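You operate a simulated robot arm through the tools that you are given. There is no shell and no other tool. Be economical: measure what you need, move in short steps, check, and stop when the job is done.

Carry out the task below with a simulated robot arm. There is one attempt and no reset: what you move stays moved.

TASK
Put the grey small bobbin from the top of the sample table on top of the brown bobbin there and the brown small bobbin on top of the grey tin there. Then fetch the weight marked "1" from the top of the sample table and set it on the beige pulley on the top of the sample table.
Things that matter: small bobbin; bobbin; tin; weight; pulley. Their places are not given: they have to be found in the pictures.

It is judged by the outcome, as a careful person would: the job done as asked, and still so three seconds after it is handed in. It fails if anything else is knocked over, pushed out of place, dropped, spilled or broken.

THE ROBOT
A 6-joint arm with a two-finger parallel gripper, fixed in place. Base frame: the origin is at the foot of the arm, x ahead of it, y to its left, z up; the work surface is at about z = 0. Lengths are in m, angles in rad, forces in N, time in s.
With the tool pointing down near the work surface it reaches from about 0.14 to 0.58 m from the base axis. Its first joint turns from -1.152 to 1.152 rad. Payload 2.1 kg.
Tool frame: the origin (TCP) lies between the finger pads and is the grasp point; the fingertips stand 0.03 m ahead of it; z points along the fingers, y is the line along which they close. The gripper opens to 0.094 m. The fingers are 0.028 m wide and 0.01 m thick; the gripper's body (0.05 by 0.096 m) begins 0.055 m behind the TCP.
Orientation is that of the tool frame in the base frame, as [roll, pitch, yaw] about the fixed x, y, z axes, in that order (R = Rz(yaw) Ry(pitch) Rx(roll)). With the fingers straight down and closing along the base's y, the tool's x points along the base's -x, its y along +y and its z along -z.

THE INTERFACE
- The arm moves only by the tool play_rows. Its argument "steps" is one flat list of numbers, 7 for each row, row after row: the shift along the tool's x, y, z in units of 50 mm (1.0 is 50 mm), then the turn, a rotation vector about the tool's x, y, z in units of 4 degrees (1.0 is 4 degrees), then the opening, from 0 (shut) to 1 (fully open). In form: [tx, ty, tz, wx, wy, wz, grip, tx, ty, tz, wx, wy, wz, grip, ...]. A call has 1 to 12 rows; each row shifts and turns the commanded pose from where the row before left it, along the tool's axes as they then stand. A call with a number of a shift or a turn outside -1 to 1 is refused whole. A row lasts 0.2 s, in which the tool goes at most 0.05 m and 0.15 rad; a call with a longer step from one row to the next is refused whole, and so is a gripper value outside its range. A pose out of reach is approached as far as the arm can. The call stops where the force on the tool passes 40 N (or 10 N more than at its start, if that is more) or the arm is blocked; 0.2 s more then pass. The fingers move at their own pace (about 0.072 m/s each) and stop on an object; they squeeze with about 24 N. The grip force told is the motor's: it shows also when the fingers shut on nothing. Time passes only in rows, and 0.2 s behind the last, so rows that do not move let the fingers close. It gives the time, the measured TCP pose, the force on the tool (base axes), the opening and the grip force at its end, in the units of the frame above (readings bear some noise).
- Cameras (640 x 400 px; columns grow to the right, rows downward): "scene" is fixed at [0.0538, -0.3684, 0.4938]; the picture's right is [0.78, -0.62, 0.00], its down [-0.30, -0.39, -0.87] and it looks along [0.54, 0.68, -0.49] (base axes); focal length 286 px, centre (320, 200). "wrist" rides on the gripper at [-0.037, 0, -0.058] in the tool frame; the picture's right is [0.00, -1.00, 0.00], its down [0.97, 0.00, -0.24] and it looks along [0.24, 0.00, 0.97] (tool axes); focal length 218 px, centre (320, 200).
- capture(camera): a new picture of that camera. No time passes.
- measure_at(camera, pixels): for up to 12 pixels [column, row] of the newest picture of that camera ("zoom" is the newest enlarged one), the place [x, y, z] in the base frame of the surface seen there, good to about 0.003 m. No time passes.
- inspect(camera, box): a new picture of the part [left, top, right, bottom] of that camera's present view, enlarged. No time passes.
- finish_job(): hands the job in; it is judged then, once.

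Work in short steps. Measure before you move; look again where a grasp or a placing could have gone wrong, and mend it. You have 80 turns and 46 pictures in all, the two below and enlarged ones among them. Open the gripper and draw the arm clear of the work before you hand the job in, unless the task says otherwise; then end with one line.

The tools are called as name(argument=value, ...) on one line, values as JSON. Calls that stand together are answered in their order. play_rows: Moves the arm, as the interface text tells. Its arguments: {"type":"object","properties":{"steps":{"type":"array","items":{"type":"number"}}},"required":["steps"]} The other tools are called the same way: capture (camera) takes a picture; measure_at (camera, pixels) gives the place of the surface under pixels of a picture; inspect (camera, box) takes an enlarged picture of a part of a camera's view; finish_job () hands the job in.

At the start:

```text
clock: 0.0
tool_pos: [0.3625, -0.048, 0.3513]
orientation: [3.141, -0.001, -3.142]
ft_force: [0.3, -0.4, 0.9]
grip_width: 0.094
gripper_force: 0.0
```

scene: 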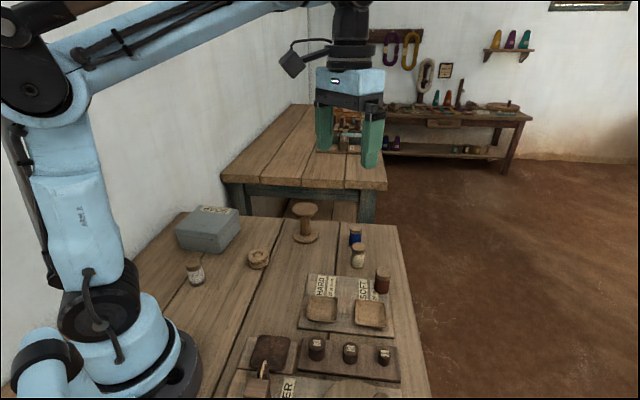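
wrist: 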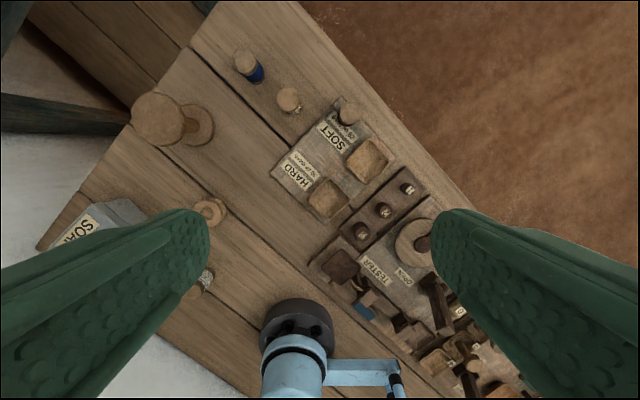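

I'll enlarge the areas of the table to identify the objects.

inspect(camera="scene", box=[160, 190, 320, 290])

inspect(camera="scene", box=[240, 300, 400, 400])

inspect(camera="scene", box=[290, 215, 410, 290])

inspect(camera="wrist", box=[300, 160, 460, 260])

```text
4.00 times, centred on (240, 240) of scene
```

zoom: 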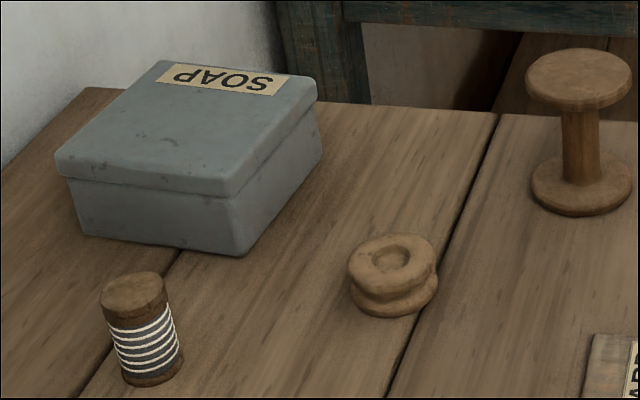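

```text
4.00 times, centred on (320, 350) of scene
```

zoom: 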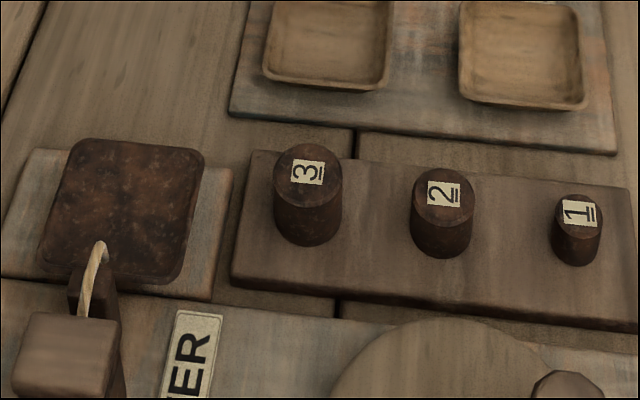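

```text
5.33 times, centred on (350, 252) of scene
```

zoom: 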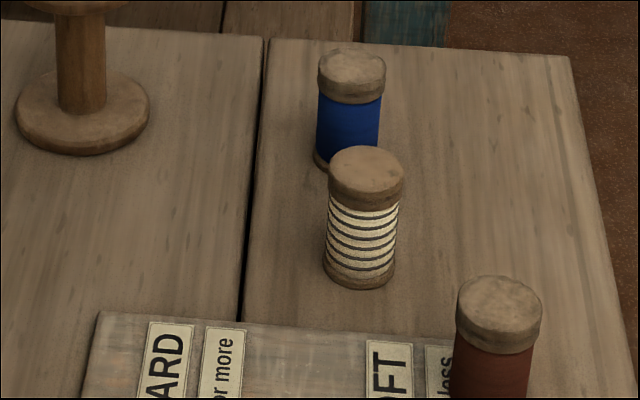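

```text
4.00 times, centred on (380, 210) of wrist
```

zoom: 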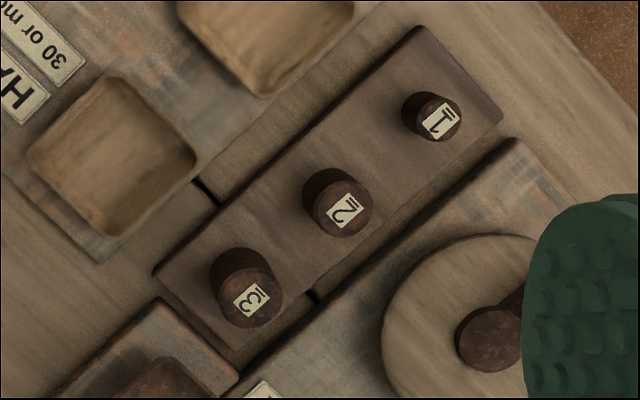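

The grey-thread small bobbin is at (195,272), the brown one at (382,280), the big brown bobbin at (305,212), the tin at (208,228), the pulley at (258,258), and weight "1" at (384,355). Next I'll measure them in both views.

capture(camera="scene")

measure_at(camera="scene", pixels=[[193, 263], [197, 283], [304, 207], [300, 206], [309, 206], [304, 211], [305, 238], [207, 215], [180, 230], [220, 238], [238, 211], [200, 206]])

measure_at(camera="scene", pixels=[[382, 272], [382, 286], [384, 352], [384, 363], [350, 347], [258, 253], [251, 253], [265, 253], [257, 248], [257, 259], [358, 247], [370, 365]])

measure_at(camera="wrist", pixels=[[349, 116], [346, 101], [408, 189], [211, 211], [156, 118], [205, 276], [205, 284], [290, 98], [246, 61], [90, 230]])

inspect(camera="wrist", box=[60, 80, 380, 280])

```text
39 pictures are left
```

scene: 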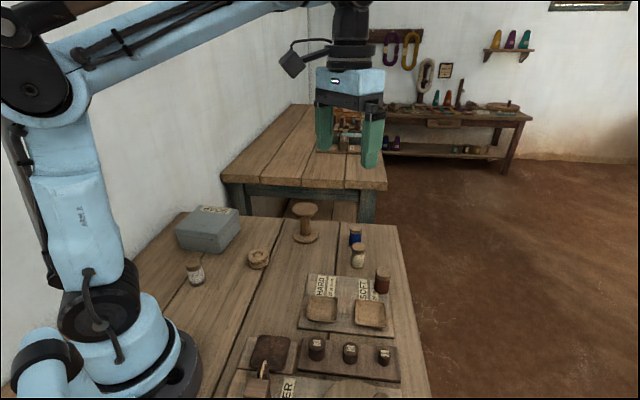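

```text
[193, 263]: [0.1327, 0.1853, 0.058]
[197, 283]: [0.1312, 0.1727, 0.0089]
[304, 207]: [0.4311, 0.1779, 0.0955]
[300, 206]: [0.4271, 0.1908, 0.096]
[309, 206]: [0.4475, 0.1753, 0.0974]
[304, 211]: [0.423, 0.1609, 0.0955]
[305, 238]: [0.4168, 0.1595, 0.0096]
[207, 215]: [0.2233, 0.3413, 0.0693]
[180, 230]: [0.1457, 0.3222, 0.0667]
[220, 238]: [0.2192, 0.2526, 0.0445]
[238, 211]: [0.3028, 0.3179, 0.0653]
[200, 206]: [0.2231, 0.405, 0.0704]
```

```text
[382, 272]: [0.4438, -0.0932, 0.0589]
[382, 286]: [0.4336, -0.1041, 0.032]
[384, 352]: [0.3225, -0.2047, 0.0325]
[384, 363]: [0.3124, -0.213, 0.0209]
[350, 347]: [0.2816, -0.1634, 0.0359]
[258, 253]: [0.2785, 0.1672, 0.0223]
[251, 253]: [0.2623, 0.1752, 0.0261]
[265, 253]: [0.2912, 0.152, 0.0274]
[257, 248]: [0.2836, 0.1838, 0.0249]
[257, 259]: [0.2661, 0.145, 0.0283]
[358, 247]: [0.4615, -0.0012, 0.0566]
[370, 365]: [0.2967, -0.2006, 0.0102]
```

```text
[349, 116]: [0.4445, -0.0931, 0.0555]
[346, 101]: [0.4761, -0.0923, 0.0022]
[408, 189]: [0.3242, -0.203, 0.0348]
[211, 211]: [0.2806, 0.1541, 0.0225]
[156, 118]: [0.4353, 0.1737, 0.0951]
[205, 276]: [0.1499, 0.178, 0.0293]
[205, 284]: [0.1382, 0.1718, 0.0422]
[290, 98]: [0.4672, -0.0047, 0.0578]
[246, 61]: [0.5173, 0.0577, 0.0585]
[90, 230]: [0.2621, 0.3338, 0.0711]
```

```text
2.00 times, centred on (220, 180) of wrist
```

zoom: 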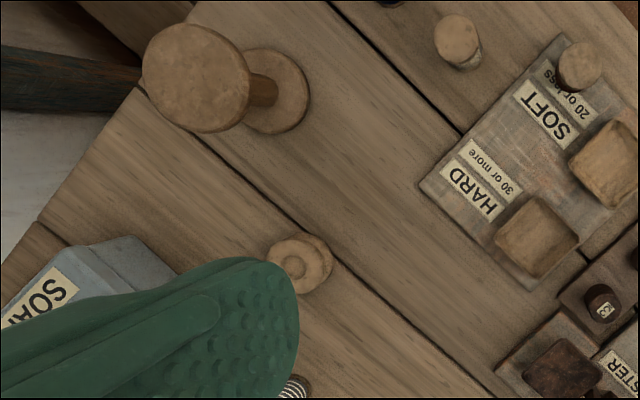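

The targets are located, with the grey bobbin at about (0.135, 0.181) and 0.058 tall. I'll move above it at z≈0.20 with the gripper open and look from the wrist.

play_rows(steps=[0.506, 0.509, 0.337, 0, 0, 0, 1, 0.506, 0.509, 0.337, 0, 0, 0, 1, 0.506, 0.509, 0.337, 0, 0, 0, 1, 0.506, 0.509, 0.337, 0, 0, 0, 1, 0.506, 0.509, 0.337, 0, 0, 0, 1, 0.506, 0.509, 0.337, 0, 0, 0, 1, 0.506, 0.509, 0.337, 0, 0, 0, 1, 0.506, 0.509, 0.337, 0, 0, 0, 1, 0.506, 0.509, 0.337, 0, 0, 0, 1, 0, 0, 0, 0, 0, 0, 1])

capture(camera="wrist")

```text
clock: 2.2
tool_pos: [0.1338, 0.1829, 0.1981]
orientation: [-3.141, -0.001, -3.141]
ft_force: [0.7, 0.1, 0.2]
grip_width: 0.0942
gripper_force: 0.0
```

```text
37 pictures are left
```

wrist: 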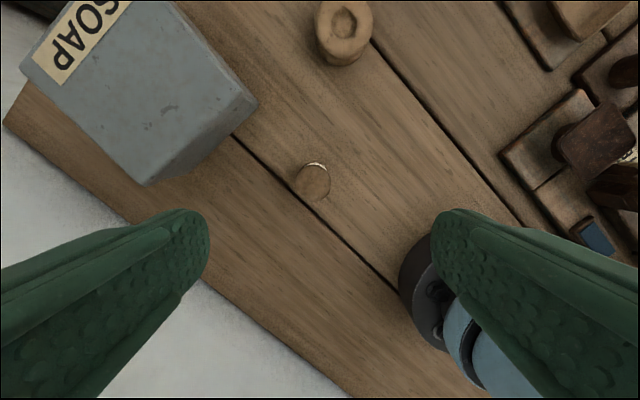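

The bobbin top is at (313,183). I'll measure it and the arm's foot at (405,285), which is close to the right finger.

measure_at(camera="wrist", pixels=[[313, 182], [299, 182], [327, 184], [313, 197], [313, 170], [403, 270], [415, 250], [425, 235], [344, 25], [258, 103], [148, 185]])

```text
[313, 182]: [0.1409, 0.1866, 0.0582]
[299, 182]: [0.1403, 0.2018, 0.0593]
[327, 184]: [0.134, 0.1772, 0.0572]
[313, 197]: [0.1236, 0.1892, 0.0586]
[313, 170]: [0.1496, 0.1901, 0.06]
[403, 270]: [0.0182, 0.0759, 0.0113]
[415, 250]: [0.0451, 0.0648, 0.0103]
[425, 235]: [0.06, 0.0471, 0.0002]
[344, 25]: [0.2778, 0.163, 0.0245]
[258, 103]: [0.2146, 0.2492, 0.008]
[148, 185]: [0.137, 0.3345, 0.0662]
```

The centre is about (0.1375, 0.1875). I'll descend to TCP z≈0.04, and the arm's foot is well clear.

play_rows(steps=[-0.075, 0.09, 0.3, 0, 0, 0, 1, 0, 0, 0.8, 0, 0, 0, 1, 0, 0, 0.8, 0, 0, 0, 1, 0, 0, 0.8, 0, 0, 0, 1, 0, 0, 0.46, 0, 0, 0, 1, 0, 0, 0, 0, 0, 0, 1])

capture(camera="wrist")

```text
clock: 3.6
tool_pos: [0.1354, 0.1856, 0.0422]
orientation: [3.14, -0.001, 3.141]
ft_force: [0.5, 0.4, -0.2]
grip_width: 0.0938
gripper_force: 0.0
```

```text
36 pictures are left
```

wrist: 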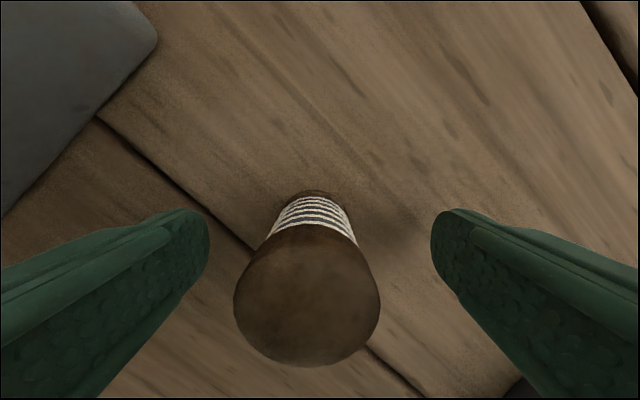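

The bobbin top is at (307,295), which puts its centre about 5 mm ahead and 2.5 mm left of the TCP. I'll correct for that and close.

play_rows(steps=[-0.09, 0.05, 0.04, 0, 0, 0, 1, 0, 0, 0, 0, 0, 0, 0.5, 0, 0, 0, 0, 0, 0, 0.2, 0, 0, 0, 0, 0, 0, 0, 0, 0, 0, 0, 0, 0, 0, 0, 0, 0, 0, 0, 0, 0])

```text
clock: 5.0
tool_pos: [0.1412, 0.1876, 0.0404]
orientation: [-3.141, 0.001, 3.141]
ft_force: [0.1, -0.4, -1.0]
grip_width: 0.0344
gripper_force: 23.8
```

It's gripped at 0.034 m. I'll lift it to z≈0.18 and carry it to above the brown bobbin, near (0.435, 0.175).

play_rows(steps=[0, 0, -0.7, 0, 0, 0, 0, 0, 0, -0.7, 0, 0, 0, 0, 0, 0, -0.7, 0, 0, 0, 0, 0, 0, -0.7, 0, 0, 0, 0, -0.8, -0.035, 0, 0, 0, 0, 0, -0.8, -0.035, 0, 0, 0, 0, 0, -0.8, -0.035, 0, 0, 0, 0, 0, -0.8, -0.035, 0, 0, 0, 0, 0, -0.8, -0.035, 0, 0, 0, 0, 0, -0.8, -0.035, 0, 0, 0, 0, 0, -0.8, -0.035, 0, 0, 0, 0, 0, -0.2, -0.02, 0, 0, 0, 0, 0])

capture(camera="wrist")

inspect(camera="scene", box=[240, 150, 400, 250])

```text
clock: 7.6
tool_pos: [0.4341, 0.1735, 0.1802]
orientation: [3.141, -0.002, 3.14]
ft_force: [0.2, -0.4, 0.2]
grip_width: 0.0338
gripper_force: 23.9
```

```text
35 pictures are left
```

wrist: 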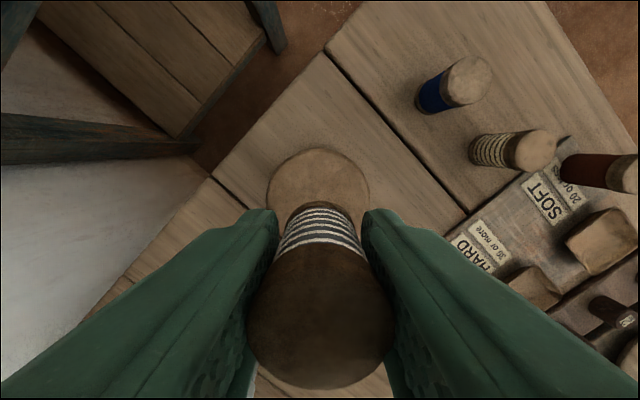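

```text
4.00 times, centred on (320, 200) of scene
```

zoom: 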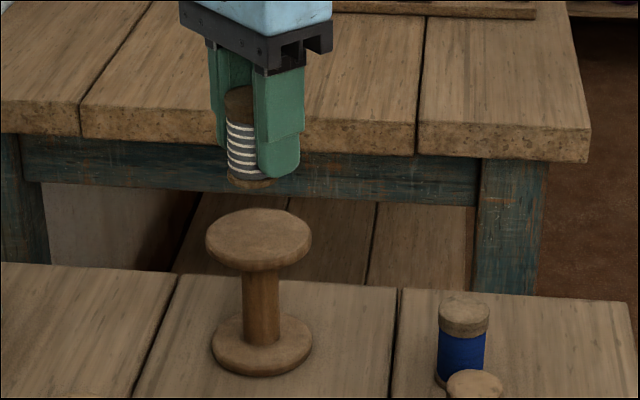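

I'll measure the edges of the bobbin's top disk in both views to find its centre.

measure_at(camera="zoom", pixels=[[210, 234], [307, 234], [258, 212], [258, 263], [258, 236]])

measure_at(camera="wrist", pixels=[[269, 188], [367, 188], [318, 151]])

```text
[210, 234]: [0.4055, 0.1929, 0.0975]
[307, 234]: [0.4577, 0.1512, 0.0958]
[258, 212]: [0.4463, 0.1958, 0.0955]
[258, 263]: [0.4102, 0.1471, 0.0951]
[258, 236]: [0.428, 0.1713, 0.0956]
```

```text
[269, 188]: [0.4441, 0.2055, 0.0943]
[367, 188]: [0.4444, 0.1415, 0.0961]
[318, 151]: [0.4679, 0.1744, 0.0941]
```

The disk centre is about (0.433, 0.173), and the TCP is already there. I'll lower 42 mm, then ease down.

play_rows(steps=[0, 0, 0.4, 0, 0, 0, 0, 0, 0, 0.36, 0, 0, 0, 0, 0, 0, 0.06, 0, 0, 0, 0, 0, 0, 0, 0, 0, 0, 0])

inspect(camera="scene", box=[240, 150, 400, 250])

```text
clock: 8.6
tool_pos: [0.4341, 0.174, 0.1391]
orientation: [3.141, 0.0, 3.142]
ft_force: [0.1, 0.8, 0.0]
grip_width: 0.0333
gripper_force: 24.1
```

```text
4.00 times, centred on (320, 200) of scene
```

zoom: 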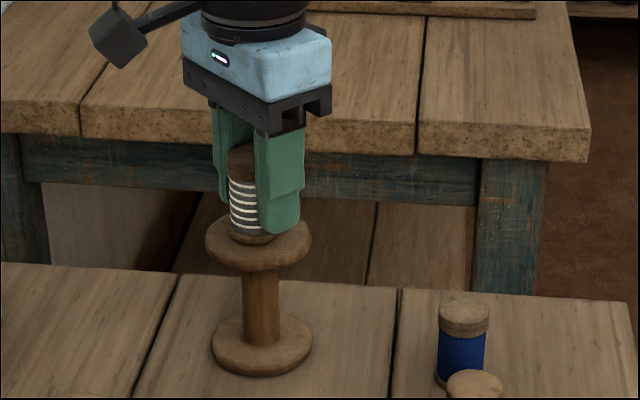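

No contact force yet, with only a few mm of gap left. I'll ease down 2 mm.

play_rows(steps=[0, 0, 0.02, 0, 0, 0, 0, 0, 0, 0.02, 0, 0, 0, 0, 0, 0, 0, 0, 0, 0, 0])

```text
clock: 9.4
tool_pos: [0.4332, 0.1738, 0.1354]
orientation: [-3.141, -0.001, -3.14]
ft_force: [0.2, 0.6, -0.7]
grip_width: 0.0335
gripper_force: 24.5
```

play_rows(steps=[0, 0, 0.02, 0, 0, 0, 0, 0, 0, 0, 0, 0, 0, 0])

```text
clock: 10.0
tool_pos: [0.4334, 0.1741, 0.1367]
orientation: [3.141, 0.0, -3.141]
ft_force: [0.5, -0.4, -0.3]
grip_width: 0.0319
gripper_force: 24.3
```

play_rows(steps=[0, 0, 0.02, 0, 0, 0, 0, 0, 0, 0, 0, 0, 0, 0])

inspect(camera="scene", box=[280, 180, 340, 220])

```text
clock: 10.6
tool_pos: [0.4324, 0.1755, 0.1353]
orientation: [3.141, 0.0, -3.14]
ft_force: [-0.7, 0.2, 4.8]
grip_width: 0.0318
gripper_force: 23.6
```

```text
10.00 times, centred on (310, 200) of scene
```

zoom: 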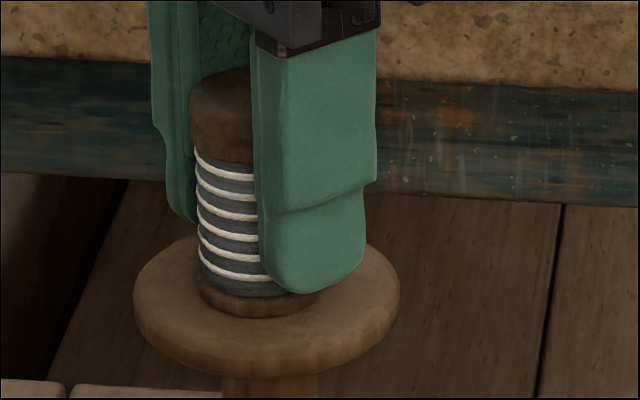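

There is contact now (4.8 N up). I'll release in place and rise.

play_rows(steps=[0, 0, 0, 0, 0, 0, 0.42, 0, 0, 0, 0, 0, 0, 0.6, 0, 0, 0, 0, 0, 0, 0.8, 0, 0, 0, 0, 0, 0, 0.8, 0, 0, -0.4, 0, 0, 0, 0.8, 0, 0, -0.8, 0, 0, 0, 0.8, 0, 0, -0.8, 0, 0, 0, 0.8, 0, 0, 0, 0, 0, 0, 0.8])

inspect(camera="scene", box=[240, 150, 400, 250])

```text
clock: 12.4
tool_pos: [0.4353, 0.1728, 0.238]
orientation: [-3.141, -0.001, 3.14]
ft_force: [0.8, -0.1, -0.7]
grip_width: 0.0751
gripper_force: 0.1
```

```text
4.00 times, centred on (320, 200) of scene
```

zoom: 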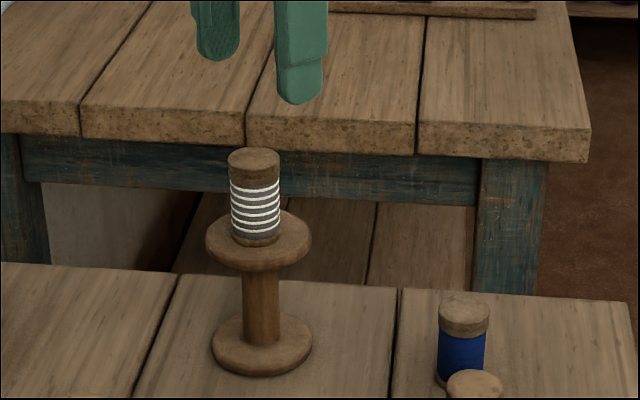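

The grey bobbin stands well on the brown bobbin. Next I'll go above the brown small bobbin, near (0.445, -0.095).

play_rows(steps=[-0.02, -0.77, 0, 0, 0, 0, 0.8, -0.02, -0.77, 0, 0, 0, 0, 0.9, -0.02, -0.77, 0, 0, 0, 0, 1, -0.02, -0.77, 0, 0, 0, 0, 1, -0.02, -0.77, 0, 0, 0, 0, 1, -0.02, -0.77, 0, 0, 0, 0, 1, -0.02, -0.77, 0, 0, 0, 0, 1, 0, 0, 0.7, 0, 0, 0, 1, 0, 0, 0.5, 0, 0, 0, 1, 0, 0, 0, 0, 0, 0, 1])

capture(camera="wrist")

```text
clock: 14.6
tool_pos: [0.4414, -0.0946, 0.1755]
orientation: [-3.141, 0.0, 3.141]
ft_force: [-0.6, -0.5, 0.2]
grip_width: 0.094
gripper_force: 0.2
```

```text
30 pictures are left
```

wrist: 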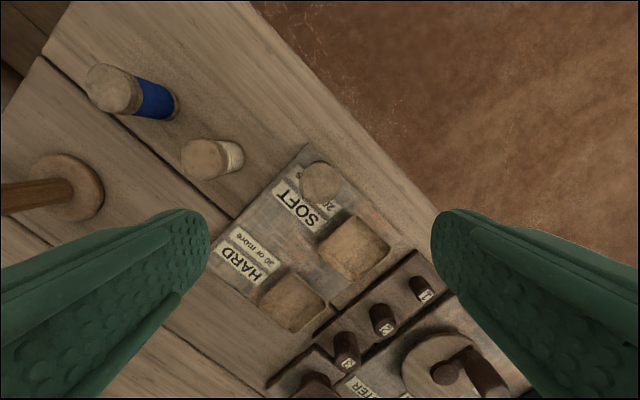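

The bobbin top is at (320,182), with the soft tray near (355,245). I'll measure clearances.

measure_at(camera="wrist", pixels=[[320, 182], [301, 182], [340, 182], [320, 200], [320, 164], [355, 211], [318, 250], [390, 248], [305, 148], [375, 205], [212, 160], [420, 280]])

inspect(camera="wrist", box=[240, 130, 400, 230])

```text
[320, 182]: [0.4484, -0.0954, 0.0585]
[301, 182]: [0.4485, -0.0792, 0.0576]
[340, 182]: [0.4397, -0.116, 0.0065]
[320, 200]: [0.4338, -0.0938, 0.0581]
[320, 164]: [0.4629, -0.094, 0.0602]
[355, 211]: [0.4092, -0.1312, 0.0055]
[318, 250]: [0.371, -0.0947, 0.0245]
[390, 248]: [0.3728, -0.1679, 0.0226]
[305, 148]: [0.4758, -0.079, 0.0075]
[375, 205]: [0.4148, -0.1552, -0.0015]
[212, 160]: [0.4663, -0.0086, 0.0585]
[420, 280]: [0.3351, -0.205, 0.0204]
```

```text
4.00 times, centred on (320, 180) of wrist
```

zoom: 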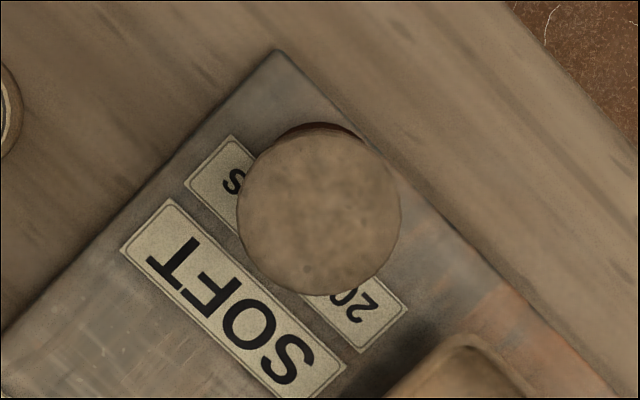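

The centre is (0.448, -0.0945) and it stands on the plate at z≈0.006. The fingers clear the tray and the white bobbin, so I'll descend to TCP z≈0.044 with 0.8 opening.

play_rows(steps=[-0.1, 0, 0.3, 0, 0, 0, 0.8, 0, 0, 0.7, 0, 0, 0, 0.8, 0, 0, 0.7, 0, 0, 0, 0.8, 0, 0, 0.6, 0, 0, 0, 0.8, 0, 0, 0.3, 0, 0, 0, 0.8, 0, 0, 0, 0, 0, 0, 0.8])

capture(camera="wrist")

```text
clock: 16.0
tool_pos: [0.446, -0.0946, 0.044]
orientation: [-3.14, -0.001, -3.141]
ft_force: [0.3, 1.2, -0.4]
grip_width: 0.0755
gripper_force: 0.0
```

```text
28 pictures are left
```

wrist: 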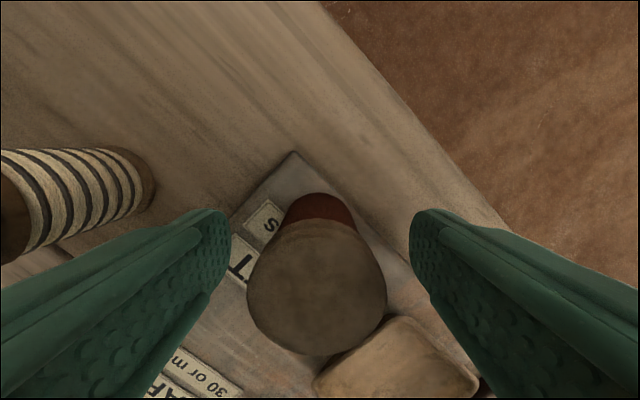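

The bobbin is centred sideways and about 4 mm ahead. I'll adjust, close, and lift.

play_rows(steps=[-0.08, 0, 0, 0, 0, 0, 0.8, 0, 0, 0, 0, 0, 0, 0.4, 0, 0, 0, 0, 0, 0, 0.1, 0, 0, 0, 0, 0, 0, 0, 0, 0, 0, 0, 0, 0, 0, 0, 0, 0, 0, 0, 0, 0, 0, 0, -0.3, 0, 0, 0, 0, 0, 0, -0.7, 0, 0, 0, 0, 0, 0, -0.7, 0, 0, 0, 0, 0, 0, -0.7, 0, 0, 0, 0, 0, 0, -0.7, 0, 0, 0, 0, 0, 0, 0, 0, 0, 0, 0])

```text
clock: 18.6
tool_pos: [0.4499, -0.0973, 0.1984]
orientation: [3.14, -0.001, 3.142]
ft_force: [0.3, 0.6, 0.7]
grip_width: 0.0318
gripper_force: 24.3
```

It's gripped and lifted. I'll check the wall position behind the tin, and the tin's top corners.

inspect(camera="scene", box=[150, 140, 310, 240])

measure_at(camera="zoom", pixels=[[102, 356], [200, 264], [352, 286], [262, 388], [235, 320], [100, 240], [200, 150], [140, 300]])

```text
4.00 times, centred on (230, 190) of scene
```

zoom: 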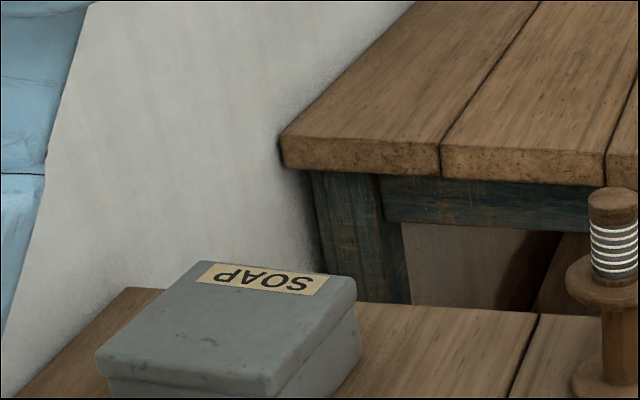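

```text
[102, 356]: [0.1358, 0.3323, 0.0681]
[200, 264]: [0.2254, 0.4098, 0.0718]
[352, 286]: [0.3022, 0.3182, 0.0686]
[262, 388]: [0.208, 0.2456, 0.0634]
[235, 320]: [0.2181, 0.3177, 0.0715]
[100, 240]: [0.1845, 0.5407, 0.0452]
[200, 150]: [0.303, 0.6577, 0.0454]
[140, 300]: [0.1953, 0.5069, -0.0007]
```

The tin centre is about (0.219, 0.325) with its top at z≈0.070, and the wall is more than 0.15 m away. I'll carry the bobbin over to (0.22, 0.318).

play_rows(steps=[0.416, 0.751, 0, 0, 0, 0, 0, 0.416, 0.751, 0, 0, 0, 0, 0, 0.416, 0.751, 0, 0, 0, 0, 0, 0.416, 0.751, 0, 0, 0, 0, 0, 0.416, 0.751, 0, 0, 0, 0, 0, 0.416, 0.751, 0, 0, 0, 0, 0, 0.416, 0.751, 0, 0, 0, 0, 0, 0.416, 0.751, 0, 0, 0, 0, 0, 0.416, 0.751, 0, 0, 0, 0, 0, 0.416, 0.751, 0, 0, 0, 0, 0, 0.416, 0.751, 0, 0, 0, 0, 0, 0, 0, 0, 0, 0, 0, 0])

capture(camera="scene")

```text
clock: 21.2
tool_pos: [0.222, 0.3176, 0.1992]
orientation: [-3.14, 0.001, -3.141]
ft_force: [0.0, -0.2, -0.9]
grip_width: 0.0317
gripper_force: 24.1
```

```text
26 pictures are left
```

scene: 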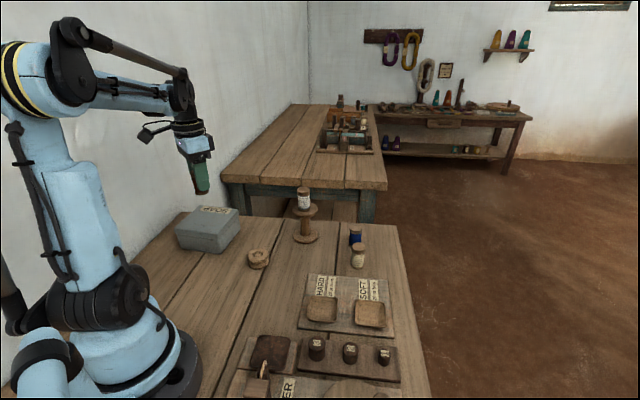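

The pose is good. I'll descend to about z=0.111.

play_rows(steps=[0, 0, 0.6, 0, 0, 0, 0, 0, 0, 0.7, 0, 0, 0, 0, 0, 0, 0.44, 0, 0, 0, 0, 0, 0, 0.02, 0, 0, 0, 0, 0, 0, 0, 0, 0, 0, 0])

inspect(camera="scene", box=[150, 150, 270, 225])

```text
clock: 22.4
tool_pos: [0.2196, 0.3189, 0.1115]
orientation: [-3.141, 0.0, 3.141]
ft_force: [-0.3, 2.4, 24.3]
grip_width: 0.032
gripper_force: 23.8
```

```text
5.33 times, centred on (210, 188) of scene
```

zoom: 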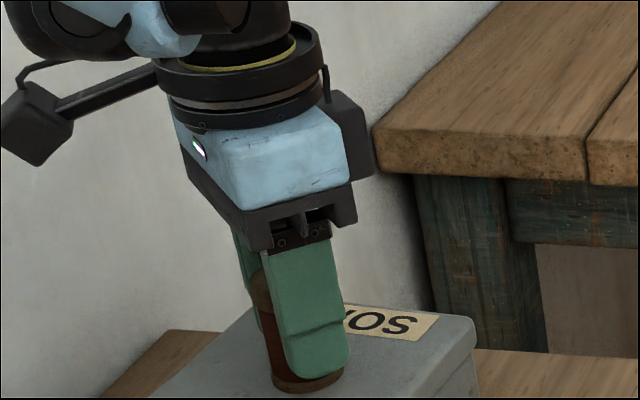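

There's firm contact at 24 N. I'll ease up 1.5 mm to unload before releasing.

play_rows(steps=[0, 0, -0.03, 0, 0, 0, 0, 0, 0, 0, 0, 0, 0, 0])

```text
clock: 23.0
tool_pos: [0.2202, 0.3179, 0.114]
orientation: [3.141, 0.0, -3.14]
ft_force: [0.3, 0.2, 0.6]
grip_width: 0.0318
gripper_force: 24.2
```

play_rows(steps=[0, 0, 0.012, 0, 0, 0, 0, 0, 0, 0, 0, 0, 0, 0])

```text
clock: 23.6
tool_pos: [0.2203, 0.3172, 0.1132]
orientation: [3.141, 0.0, -3.14]
ft_force: [-0.2, -0.5, -0.1]
grip_width: 0.0317
gripper_force: 24.5
```

play_rows(steps=[0, 0, 0.01, 0, 0, 0, 0, 0, 0, 0, 0, 0, 0, 0])

```text
clock: 24.2
tool_pos: [0.2209, 0.3178, 0.1136]
orientation: [3.14, 0.0, -3.141]
ft_force: [0.2, 1.0, -0.1]
grip_width: 0.0318
gripper_force: 24.1
```

play_rows(steps=[0, 0, 0.01, 0, 0, 0, 0, 0, 0, 0, 0, 0, 0, 0, 0, 0, 0, 0, 0, 0, 0.4, 0, 0, 0, 0, 0, 0, 0.6, 0, 0, 0, 0, 0, 0, 0.8, 0, 0, 0, 0, 0, 0, 0.8, 0, 0, -0.4, 0, 0, 0, 0.8, 0, 0, -0.8, 0, 0, 0, 0.8, 0, 0, -0.8, 0, 0, 0, 0.8, 0, 0, 0, 0, 0, 0, 0.8])

inspect(camera="scene", box=[150, 160, 310, 260])

```text
clock: 26.4
tool_pos: [0.2192, 0.3175, 0.2129]
orientation: [3.141, 0.0, 3.141]
ft_force: [-0.8, 0.3, 0.1]
grip_width: 0.0752
gripper_force: 0.1
```

```text
4.00 times, centred on (230, 210) of scene
```

zoom: 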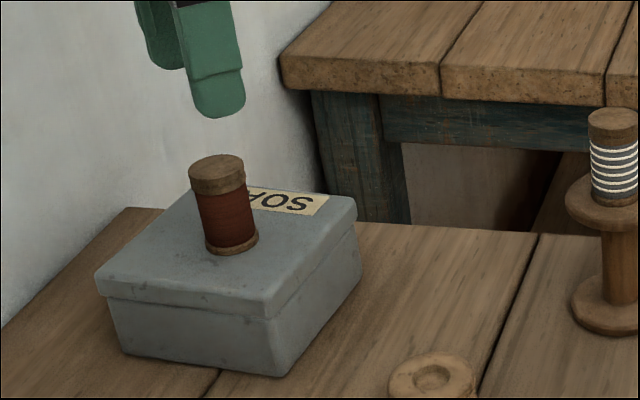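

Both bobbins are placed. I'll move above weight "1", near (0.323, -0.204).

play_rows(steps=[-0.185, -0.946, 0, 0, 0, 0, 0.8, -0.185, -0.946, 0, 0, 0, 0, 0.6, -0.185, -0.946, 0, 0, 0, 0, 0.6, -0.185, -0.946, 0, 0, 0, 0, 0.6, -0.185, -0.946, 0, 0, 0, 0, 0.6, -0.185, -0.946, 0, 0, 0, 0, 0.6, -0.185, -0.946, 0, 0, 0, 0, 0.6, -0.185, -0.946, 0, 0, 0, 0, 0.6, -0.185, -0.946, 0, 0, 0, 0, 0.6, -0.185, -0.946, 0, 0, 0, 0, 0.6, -0.185, -0.946, 0, 0, 0, 0, 0.6, 0, 0, 0.6, 0, 0, 0, 0.6])

capture(camera="wrist")

```text
clock: 29.0
tool_pos: [0.322, -0.1997, 0.1819]
orientation: [-3.141, 0.001, -3.141]
ft_force: [1.0, -0.4, -0.7]
grip_width: 0.0563
gripper_force: 0.0
```

```text
23 pictures are left
```

wrist: 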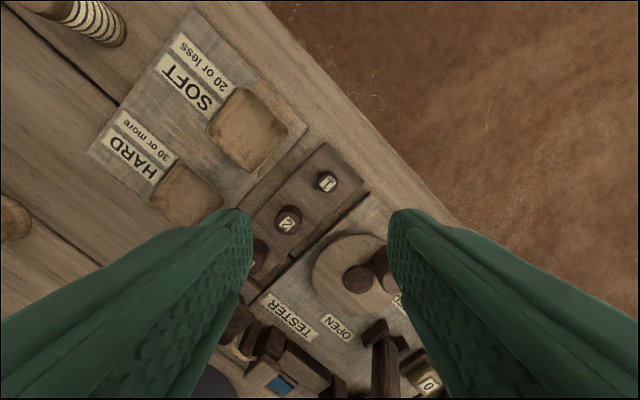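

Weight "1" is at (327,182). I'll measure it and its neighbours: weight 2, the trays and the tester.

measure_at(camera="wrist", pixels=[[328, 182], [318, 184], [336, 184], [328, 192], [328, 174], [287, 219], [301, 213], [350, 275], [362, 280], [250, 170], [290, 190], [355, 210]])

inspect(camera="wrist", box=[240, 130, 400, 230])

inspect(camera="wrist", box=[220, 200, 540, 400])

measure_at(camera="wrist", pixels=[[362, 280], [380, 265], [372, 340], [385, 370], [425, 385], [270, 345], [330, 235]])

```text
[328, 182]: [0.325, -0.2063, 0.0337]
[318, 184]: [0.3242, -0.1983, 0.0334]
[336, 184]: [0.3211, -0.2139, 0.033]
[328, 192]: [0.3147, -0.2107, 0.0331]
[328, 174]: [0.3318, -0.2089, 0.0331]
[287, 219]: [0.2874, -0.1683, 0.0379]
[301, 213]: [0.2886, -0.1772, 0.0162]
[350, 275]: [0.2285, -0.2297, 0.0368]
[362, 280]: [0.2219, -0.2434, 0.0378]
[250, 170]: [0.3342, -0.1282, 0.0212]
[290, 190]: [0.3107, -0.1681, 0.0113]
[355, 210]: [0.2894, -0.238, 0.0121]
```

```text
4.00 times, centred on (320, 180) of wrist
```

zoom: 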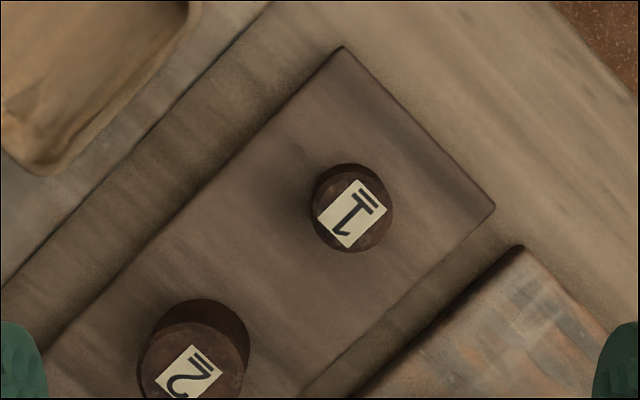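

```text
2.00 times, centred on (380, 300) of wrist
```

zoom: 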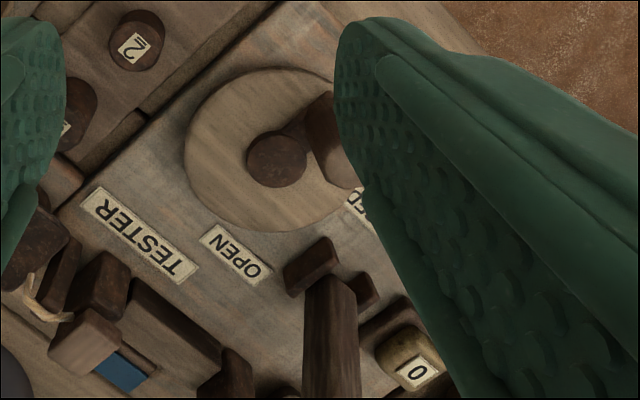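

```text
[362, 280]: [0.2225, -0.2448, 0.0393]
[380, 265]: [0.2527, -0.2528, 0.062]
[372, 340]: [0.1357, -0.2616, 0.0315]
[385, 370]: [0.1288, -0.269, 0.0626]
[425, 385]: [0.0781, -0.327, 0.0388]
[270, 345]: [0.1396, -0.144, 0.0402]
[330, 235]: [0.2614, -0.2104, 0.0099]
```

The weight centre is (0.324, -0.2065), its top is z≈0.0335, and the block top is ≈0.0115. I'll descend partway to z≈0.08 and check.

play_rows(steps=[-0.05, -0.13, 0.3, 0, 0, 0, 0.6, 0, 0, 0.7, 0, 0, 0, 0.6, 0, 0, 0.7, 0, 0, 0, 0.6, 0, 0, 0.3, 0, 0, 0, 0.6, 0, 0, 0, 0, 0, 0, 0.6])

capture(camera="wrist")

```text
clock: 30.2
tool_pos: [0.3235, -0.209, 0.084]
orientation: [-3.141, 0.0, 3.14]
ft_force: [-0.3, 0.5, 0.1]
grip_width: 0.0565
gripper_force: 0.1
```

```text
20 pictures are left
```

wrist: 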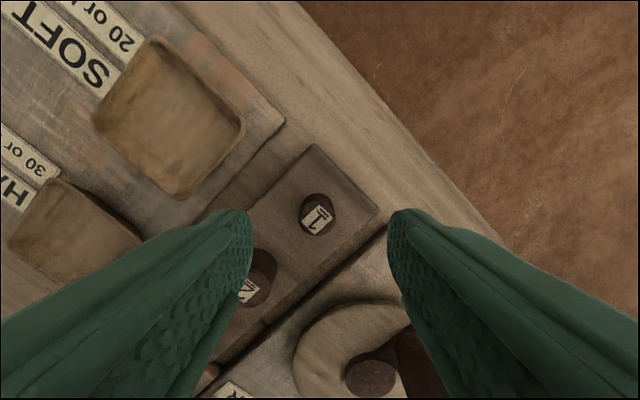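

It's well aligned. I'll descend to TCP z≈0.045 and close.

play_rows(steps=[0, 0.03, 0.4, 0, 0, 0, 0.6, 0, 0, 0.36, 0, 0, 0, 0.6, 0, 0, 0, 0, 0, 0, 0.6, 0, 0, 0, 0, 0, 0, 0.3, 0, 0, 0, 0, 0, 0, 0.1, 0, 0, 0, 0, 0, 0, 0, 0, 0, 0, 0, 0, 0, 0])

capture(camera="wrist")

```text
clock: 31.8
tool_pos: [0.3243, -0.2072, 0.0435]
orientation: [3.141, -0.001, 3.141]
ft_force: [0.3, -0.5, -0.3]
grip_width: 0.0184
gripper_force: 23.8
```

```text
19 pictures are left
```

wrist: 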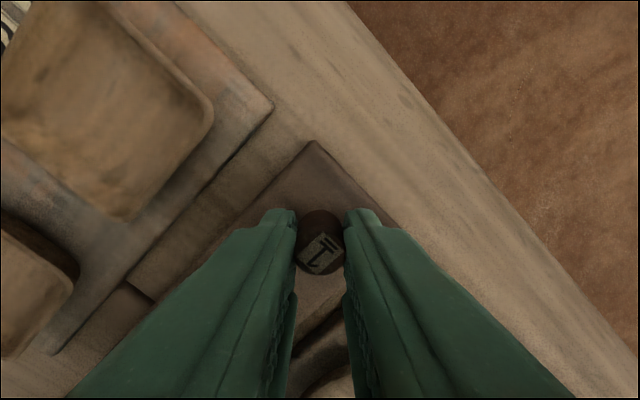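

Weight "1" is gripped (0.018 m). I'll lift 0.12 m and carry it over the pulley, near (0.277, 0.164).

play_rows(steps=[0, 0, -0.8, 0, 0, 0, 0, 0, 0, -0.8, 0, 0, 0, 0, 0, 0, -0.8, 0, 0, 0, 0, 0.104, 0.824, 0, 0, 0, 0, 0, 0.104, 0.824, 0, 0, 0, 0, 0, 0.104, 0.824, 0, 0, 0, 0, 0, 0.104, 0.824, 0, 0, 0, 0, 0, 0.104, 0.824, 0, 0, 0, 0, 0, 0.104, 0.824, 0, 0, 0, 0, 0, 0.104, 0.824, 0, 0, 0, 0, 0, 0.104, 0.824, 0, 0, 0, 0, 0, 0.104, 0.824, 0, 0, 0, 0, 0])

capture(camera="wrist")

inspect(camera="scene", box=[210, 200, 310, 275])

```text
clock: 34.4
tool_pos: [0.2763, 0.1643, 0.1635]
orientation: [3.141, 0.0, 3.139]
ft_force: [0.1, -0.3, 0.0]
grip_width: 0.0186
gripper_force: 24.3
```

```text
18 pictures are left
```

wrist: 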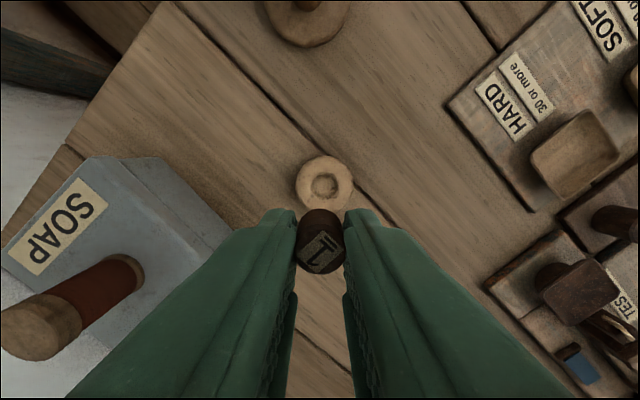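

```text
5.33 times, centred on (260, 238) of scene
```

zoom: 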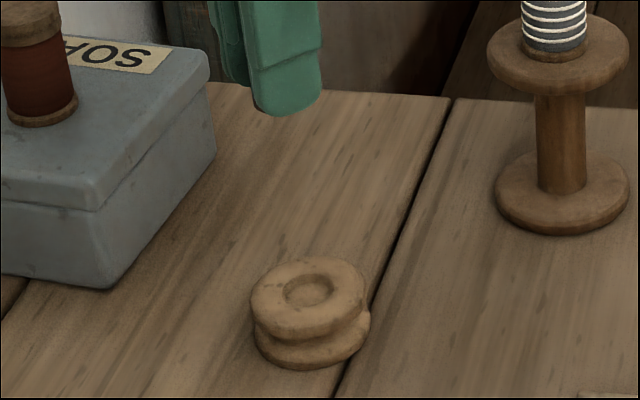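

I'll measure the pulley's top rim, recess and table around it.

measure_at(camera="wrist", pixels=[[324, 184], [300, 184], [348, 184], [324, 160], [316, 184], [333, 184], [324, 176], [318, 252]])

measure_at(camera="zoom", pixels=[[308, 290], [256, 295], [360, 284], [308, 262], [308, 325], [290, 318], [340, 268], [285, 292], [328, 290]])

```text
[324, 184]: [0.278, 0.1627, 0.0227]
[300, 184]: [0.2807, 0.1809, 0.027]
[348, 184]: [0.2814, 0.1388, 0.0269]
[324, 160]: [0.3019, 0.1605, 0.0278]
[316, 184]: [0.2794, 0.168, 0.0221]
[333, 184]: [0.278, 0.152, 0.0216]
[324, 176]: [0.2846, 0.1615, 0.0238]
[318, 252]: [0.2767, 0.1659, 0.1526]
```

```text
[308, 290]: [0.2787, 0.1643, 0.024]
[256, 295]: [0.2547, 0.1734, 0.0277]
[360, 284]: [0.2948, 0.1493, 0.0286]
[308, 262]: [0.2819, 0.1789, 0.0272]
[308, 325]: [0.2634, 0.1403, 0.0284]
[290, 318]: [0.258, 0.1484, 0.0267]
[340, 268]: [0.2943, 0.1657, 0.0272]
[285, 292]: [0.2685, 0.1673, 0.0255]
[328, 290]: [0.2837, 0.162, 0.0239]
```

The recess centre is about (0.278, 0.162), the rim z≈0.027 and the floor z≈0.0225. I'll descend to z≈0.075 and look.

play_rows(steps=[-0.03, -0.045, 0.3, 0, 0, 0, 0, 0, 0, 0.7, 0, 0, 0, 0, 0, 0, 0.6, 0, 0, 0, 0, 0, 0, 0.17, 0, 0, 0, 0, 0, 0, 0, 0, 0, 0, 0])

capture(camera="wrist")

inspect(camera="scene", box=[220, 215, 300, 275])

```text
clock: 35.6
tool_pos: [0.2785, 0.1607, 0.0743]
orientation: [-3.141, 0.001, -3.141]
ft_force: [-0.6, 0.2, 0.0]
grip_width: 0.0181
gripper_force: 23.6
```

```text
16 pictures are left
```

wrist: 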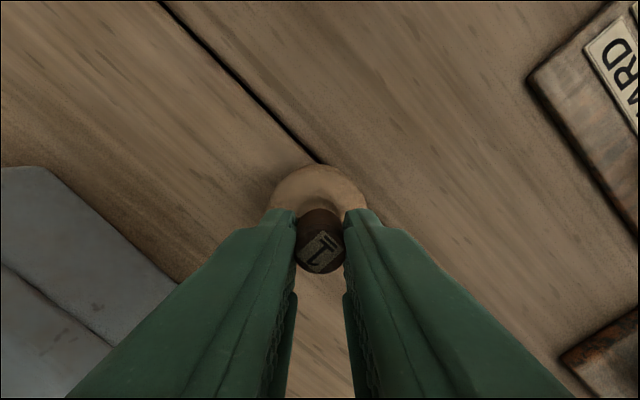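

```text
6.67 times, centred on (260, 245) of scene
```

zoom: 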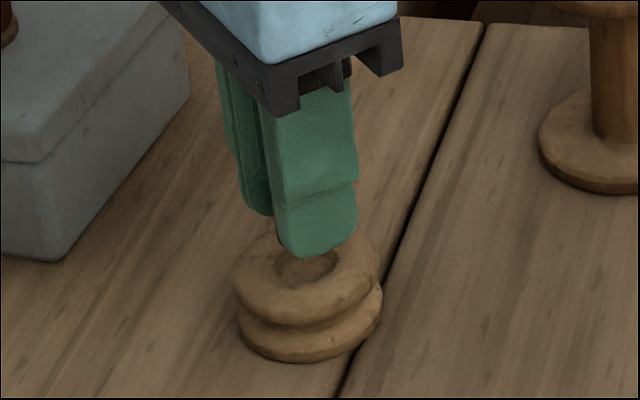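

Sideways it is aligned. I'll check the hole's far edge to confirm the fore-aft offset.

inspect(camera="wrist", box=[260, 150, 380, 225])

measure_at(camera="wrist", pixels=[[320, 166], [320, 175], [320, 185], [320, 190], [320, 195], [320, 200], [320, 205], [280, 200], [360, 200]])

```text
5.33 times, centred on (320, 188) of wrist
```

zoom: 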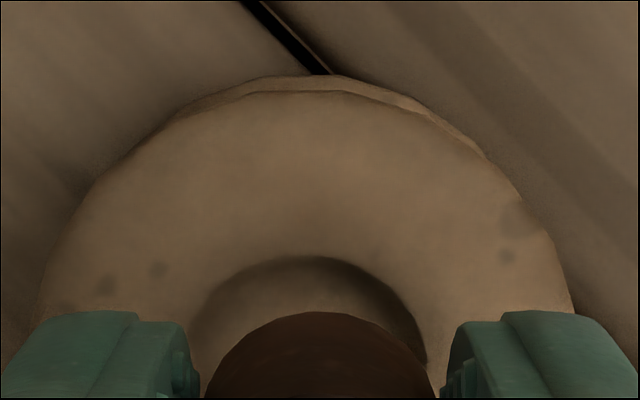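

```text
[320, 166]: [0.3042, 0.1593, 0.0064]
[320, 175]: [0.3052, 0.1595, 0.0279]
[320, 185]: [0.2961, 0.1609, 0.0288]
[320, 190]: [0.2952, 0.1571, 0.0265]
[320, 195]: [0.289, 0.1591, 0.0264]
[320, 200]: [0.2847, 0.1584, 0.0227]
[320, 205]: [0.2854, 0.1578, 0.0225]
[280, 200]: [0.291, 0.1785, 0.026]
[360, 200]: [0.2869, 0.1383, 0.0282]
```

The hole is centred about 1 mm ahead and 1 mm left, with a diameter of 0.022. I'll apply that correction and lower to z≈0.061.

play_rows(steps=[-0.02, 0.02, 0.1, 0, 0, 0, 0, 0, 0, 0.16, 0, 0, 0, 0, 0, 0, 0, 0, 0, 0, 0])

inspect(camera="scene", box=[230, 225, 286, 260])

```text
clock: 36.4
tool_pos: [0.279, 0.1595, 0.0626]
orientation: [-3.142, 0.0, -3.141]
ft_force: [-0.4, 0.7, -1.1]
grip_width: 0.0182
gripper_force: 24.0
```

```text
11.43 times, centred on (258, 242) of scene
```

zoom: 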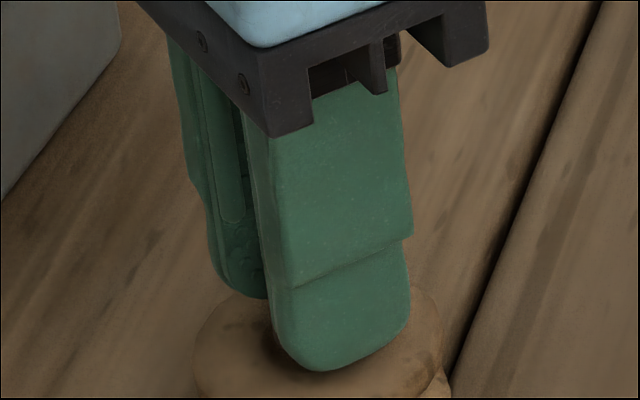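

Next I'll ease down in 1 mm steps.

play_rows(steps=[0, 0, 0.02, 0, 0, 0, 0, 0, 0, 0.02, 0, 0, 0, 0, 0, 0, 0, 0, 0, 0, 0])

```text
clock: 37.2
tool_pos: [0.2776, 0.1594, 0.0606]
orientation: [-3.141, -0.001, 3.141]
ft_force: [-0.1, 0.5, -0.1]
grip_width: 0.0183
gripper_force: 24.0
```

play_rows(steps=[0, 0, 0.02, 0, 0, 0, 0, 0, 0, 0.01, 0, 0, 0, 0, 0, 0, 0, 0, 0, 0, 0])

```text
clock: 38.0
tool_pos: [0.2791, 0.1618, 0.0593]
orientation: [-3.14, 0.001, -3.141]
ft_force: [-0.5, -7.1, 24.7]
grip_width: 0.0183
gripper_force: 23.8
```

There's contact with a sideways -7 N, so the weight is touching the +y side of the recess rim. I'll rise 2 mm, shift 1.5 mm to -y, and come down again gently.

play_rows(steps=[0, 0, -0.04, 0, 0, 0, 0, 0, -0.03, 0, 0, 0, 0, 0, 0, 0, 0.02, 0, 0, 0, 0, 0, 0, 0.01, 0, 0, 0, 0, 0, 0, 0, 0, 0, 0, 0])

```text
clock: 39.2
tool_pos: [0.28, 0.1601, 0.0599]
orientation: [3.14, 0.0, 3.141]
ft_force: [-0.2, 0.1, -0.4]
grip_width: 0.0182
gripper_force: 24.2
```

play_rows(steps=[0, 0, 0.015, 0, 0, 0, 0, 0, 0, 0, 0, 0, 0, 0])

```text
clock: 39.8
tool_pos: [0.2792, 0.1593, 0.0599]
orientation: [-3.141, 0.001, -3.14]
ft_force: [0.5, -1.0, 5.3]
grip_width: 0.0183
gripper_force: 24.3
```

Light contact is centred (5.3 N, almost no side force). I'll unload 0.5 mm and open just slightly, so the fingers still guide the weight while it seats.

play_rows(steps=[0, 0, -0.01, 0, 0, 0, 0, 0, 0, 0, 0, 0, 0, 0.22, 0, 0, 0, 0, 0, 0, 0.24, 0, 0, 0, 0, 0, 0, 0.27, 0, 0, 0, 0, 0, 0, 0.27])

capture(camera="wrist")

```text
clock: 41.0
tool_pos: [0.2798, 0.1605, 0.0594]
orientation: [3.141, -0.001, 3.141]
ft_force: [0.3, 0.0, -0.1]
grip_width: 0.0256
gripper_force: 0.1
```

```text
12 pictures are left
```

wrist: 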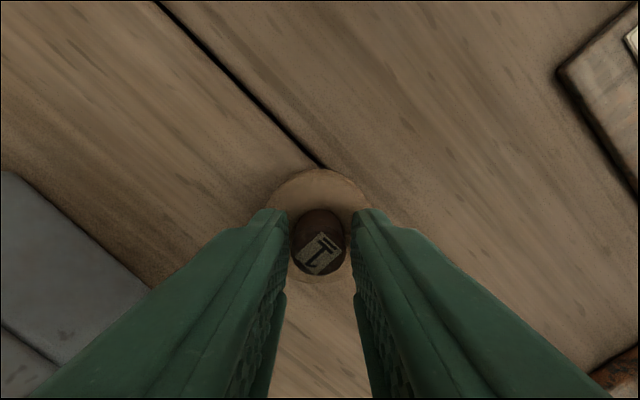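

The weight stands upright and centred. I'll raise straight up with a modest opening, then widen and look.

play_rows(steps=[0, 0, -0.04, 0, 0, 0, 0.35, 0, 0, 0, 0, 0, 0, 0.5, 0, 0, -0.3, 0, 0, 0, 0.5, 0, 0, -0.7, 0, 0, 0, 0.6, 0, 0, -0.8, 0, 0, 0, 0.6, 0, 0, -0.8, 0, 0, 0, 0.6, 0, 0, 0, 0, 0, 0, 0.6])

capture(camera="scene")

inspect(camera="scene", box=[220, 215, 300, 275])

```text
clock: 42.6
tool_pos: [0.2767, 0.1587, 0.1907]
orientation: [3.141, 0.001, -3.141]
ft_force: [-0.6, 0.6, 1.1]
grip_width: 0.0563
gripper_force: 0.0
```

```text
11 pictures are left
```

scene: 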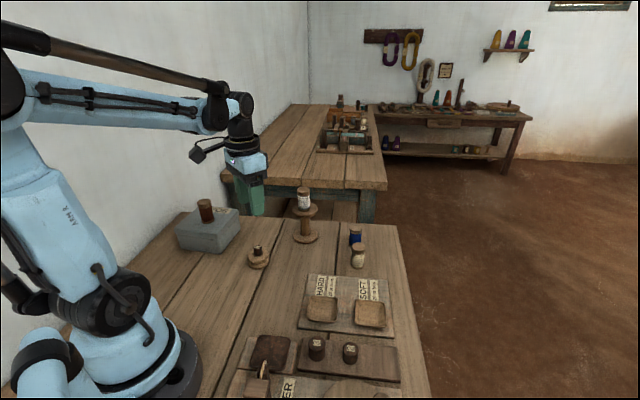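

```text
6.67 times, centred on (260, 245) of scene
```

zoom: 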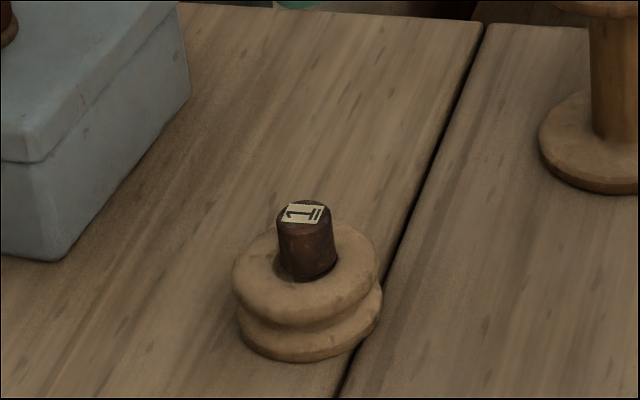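

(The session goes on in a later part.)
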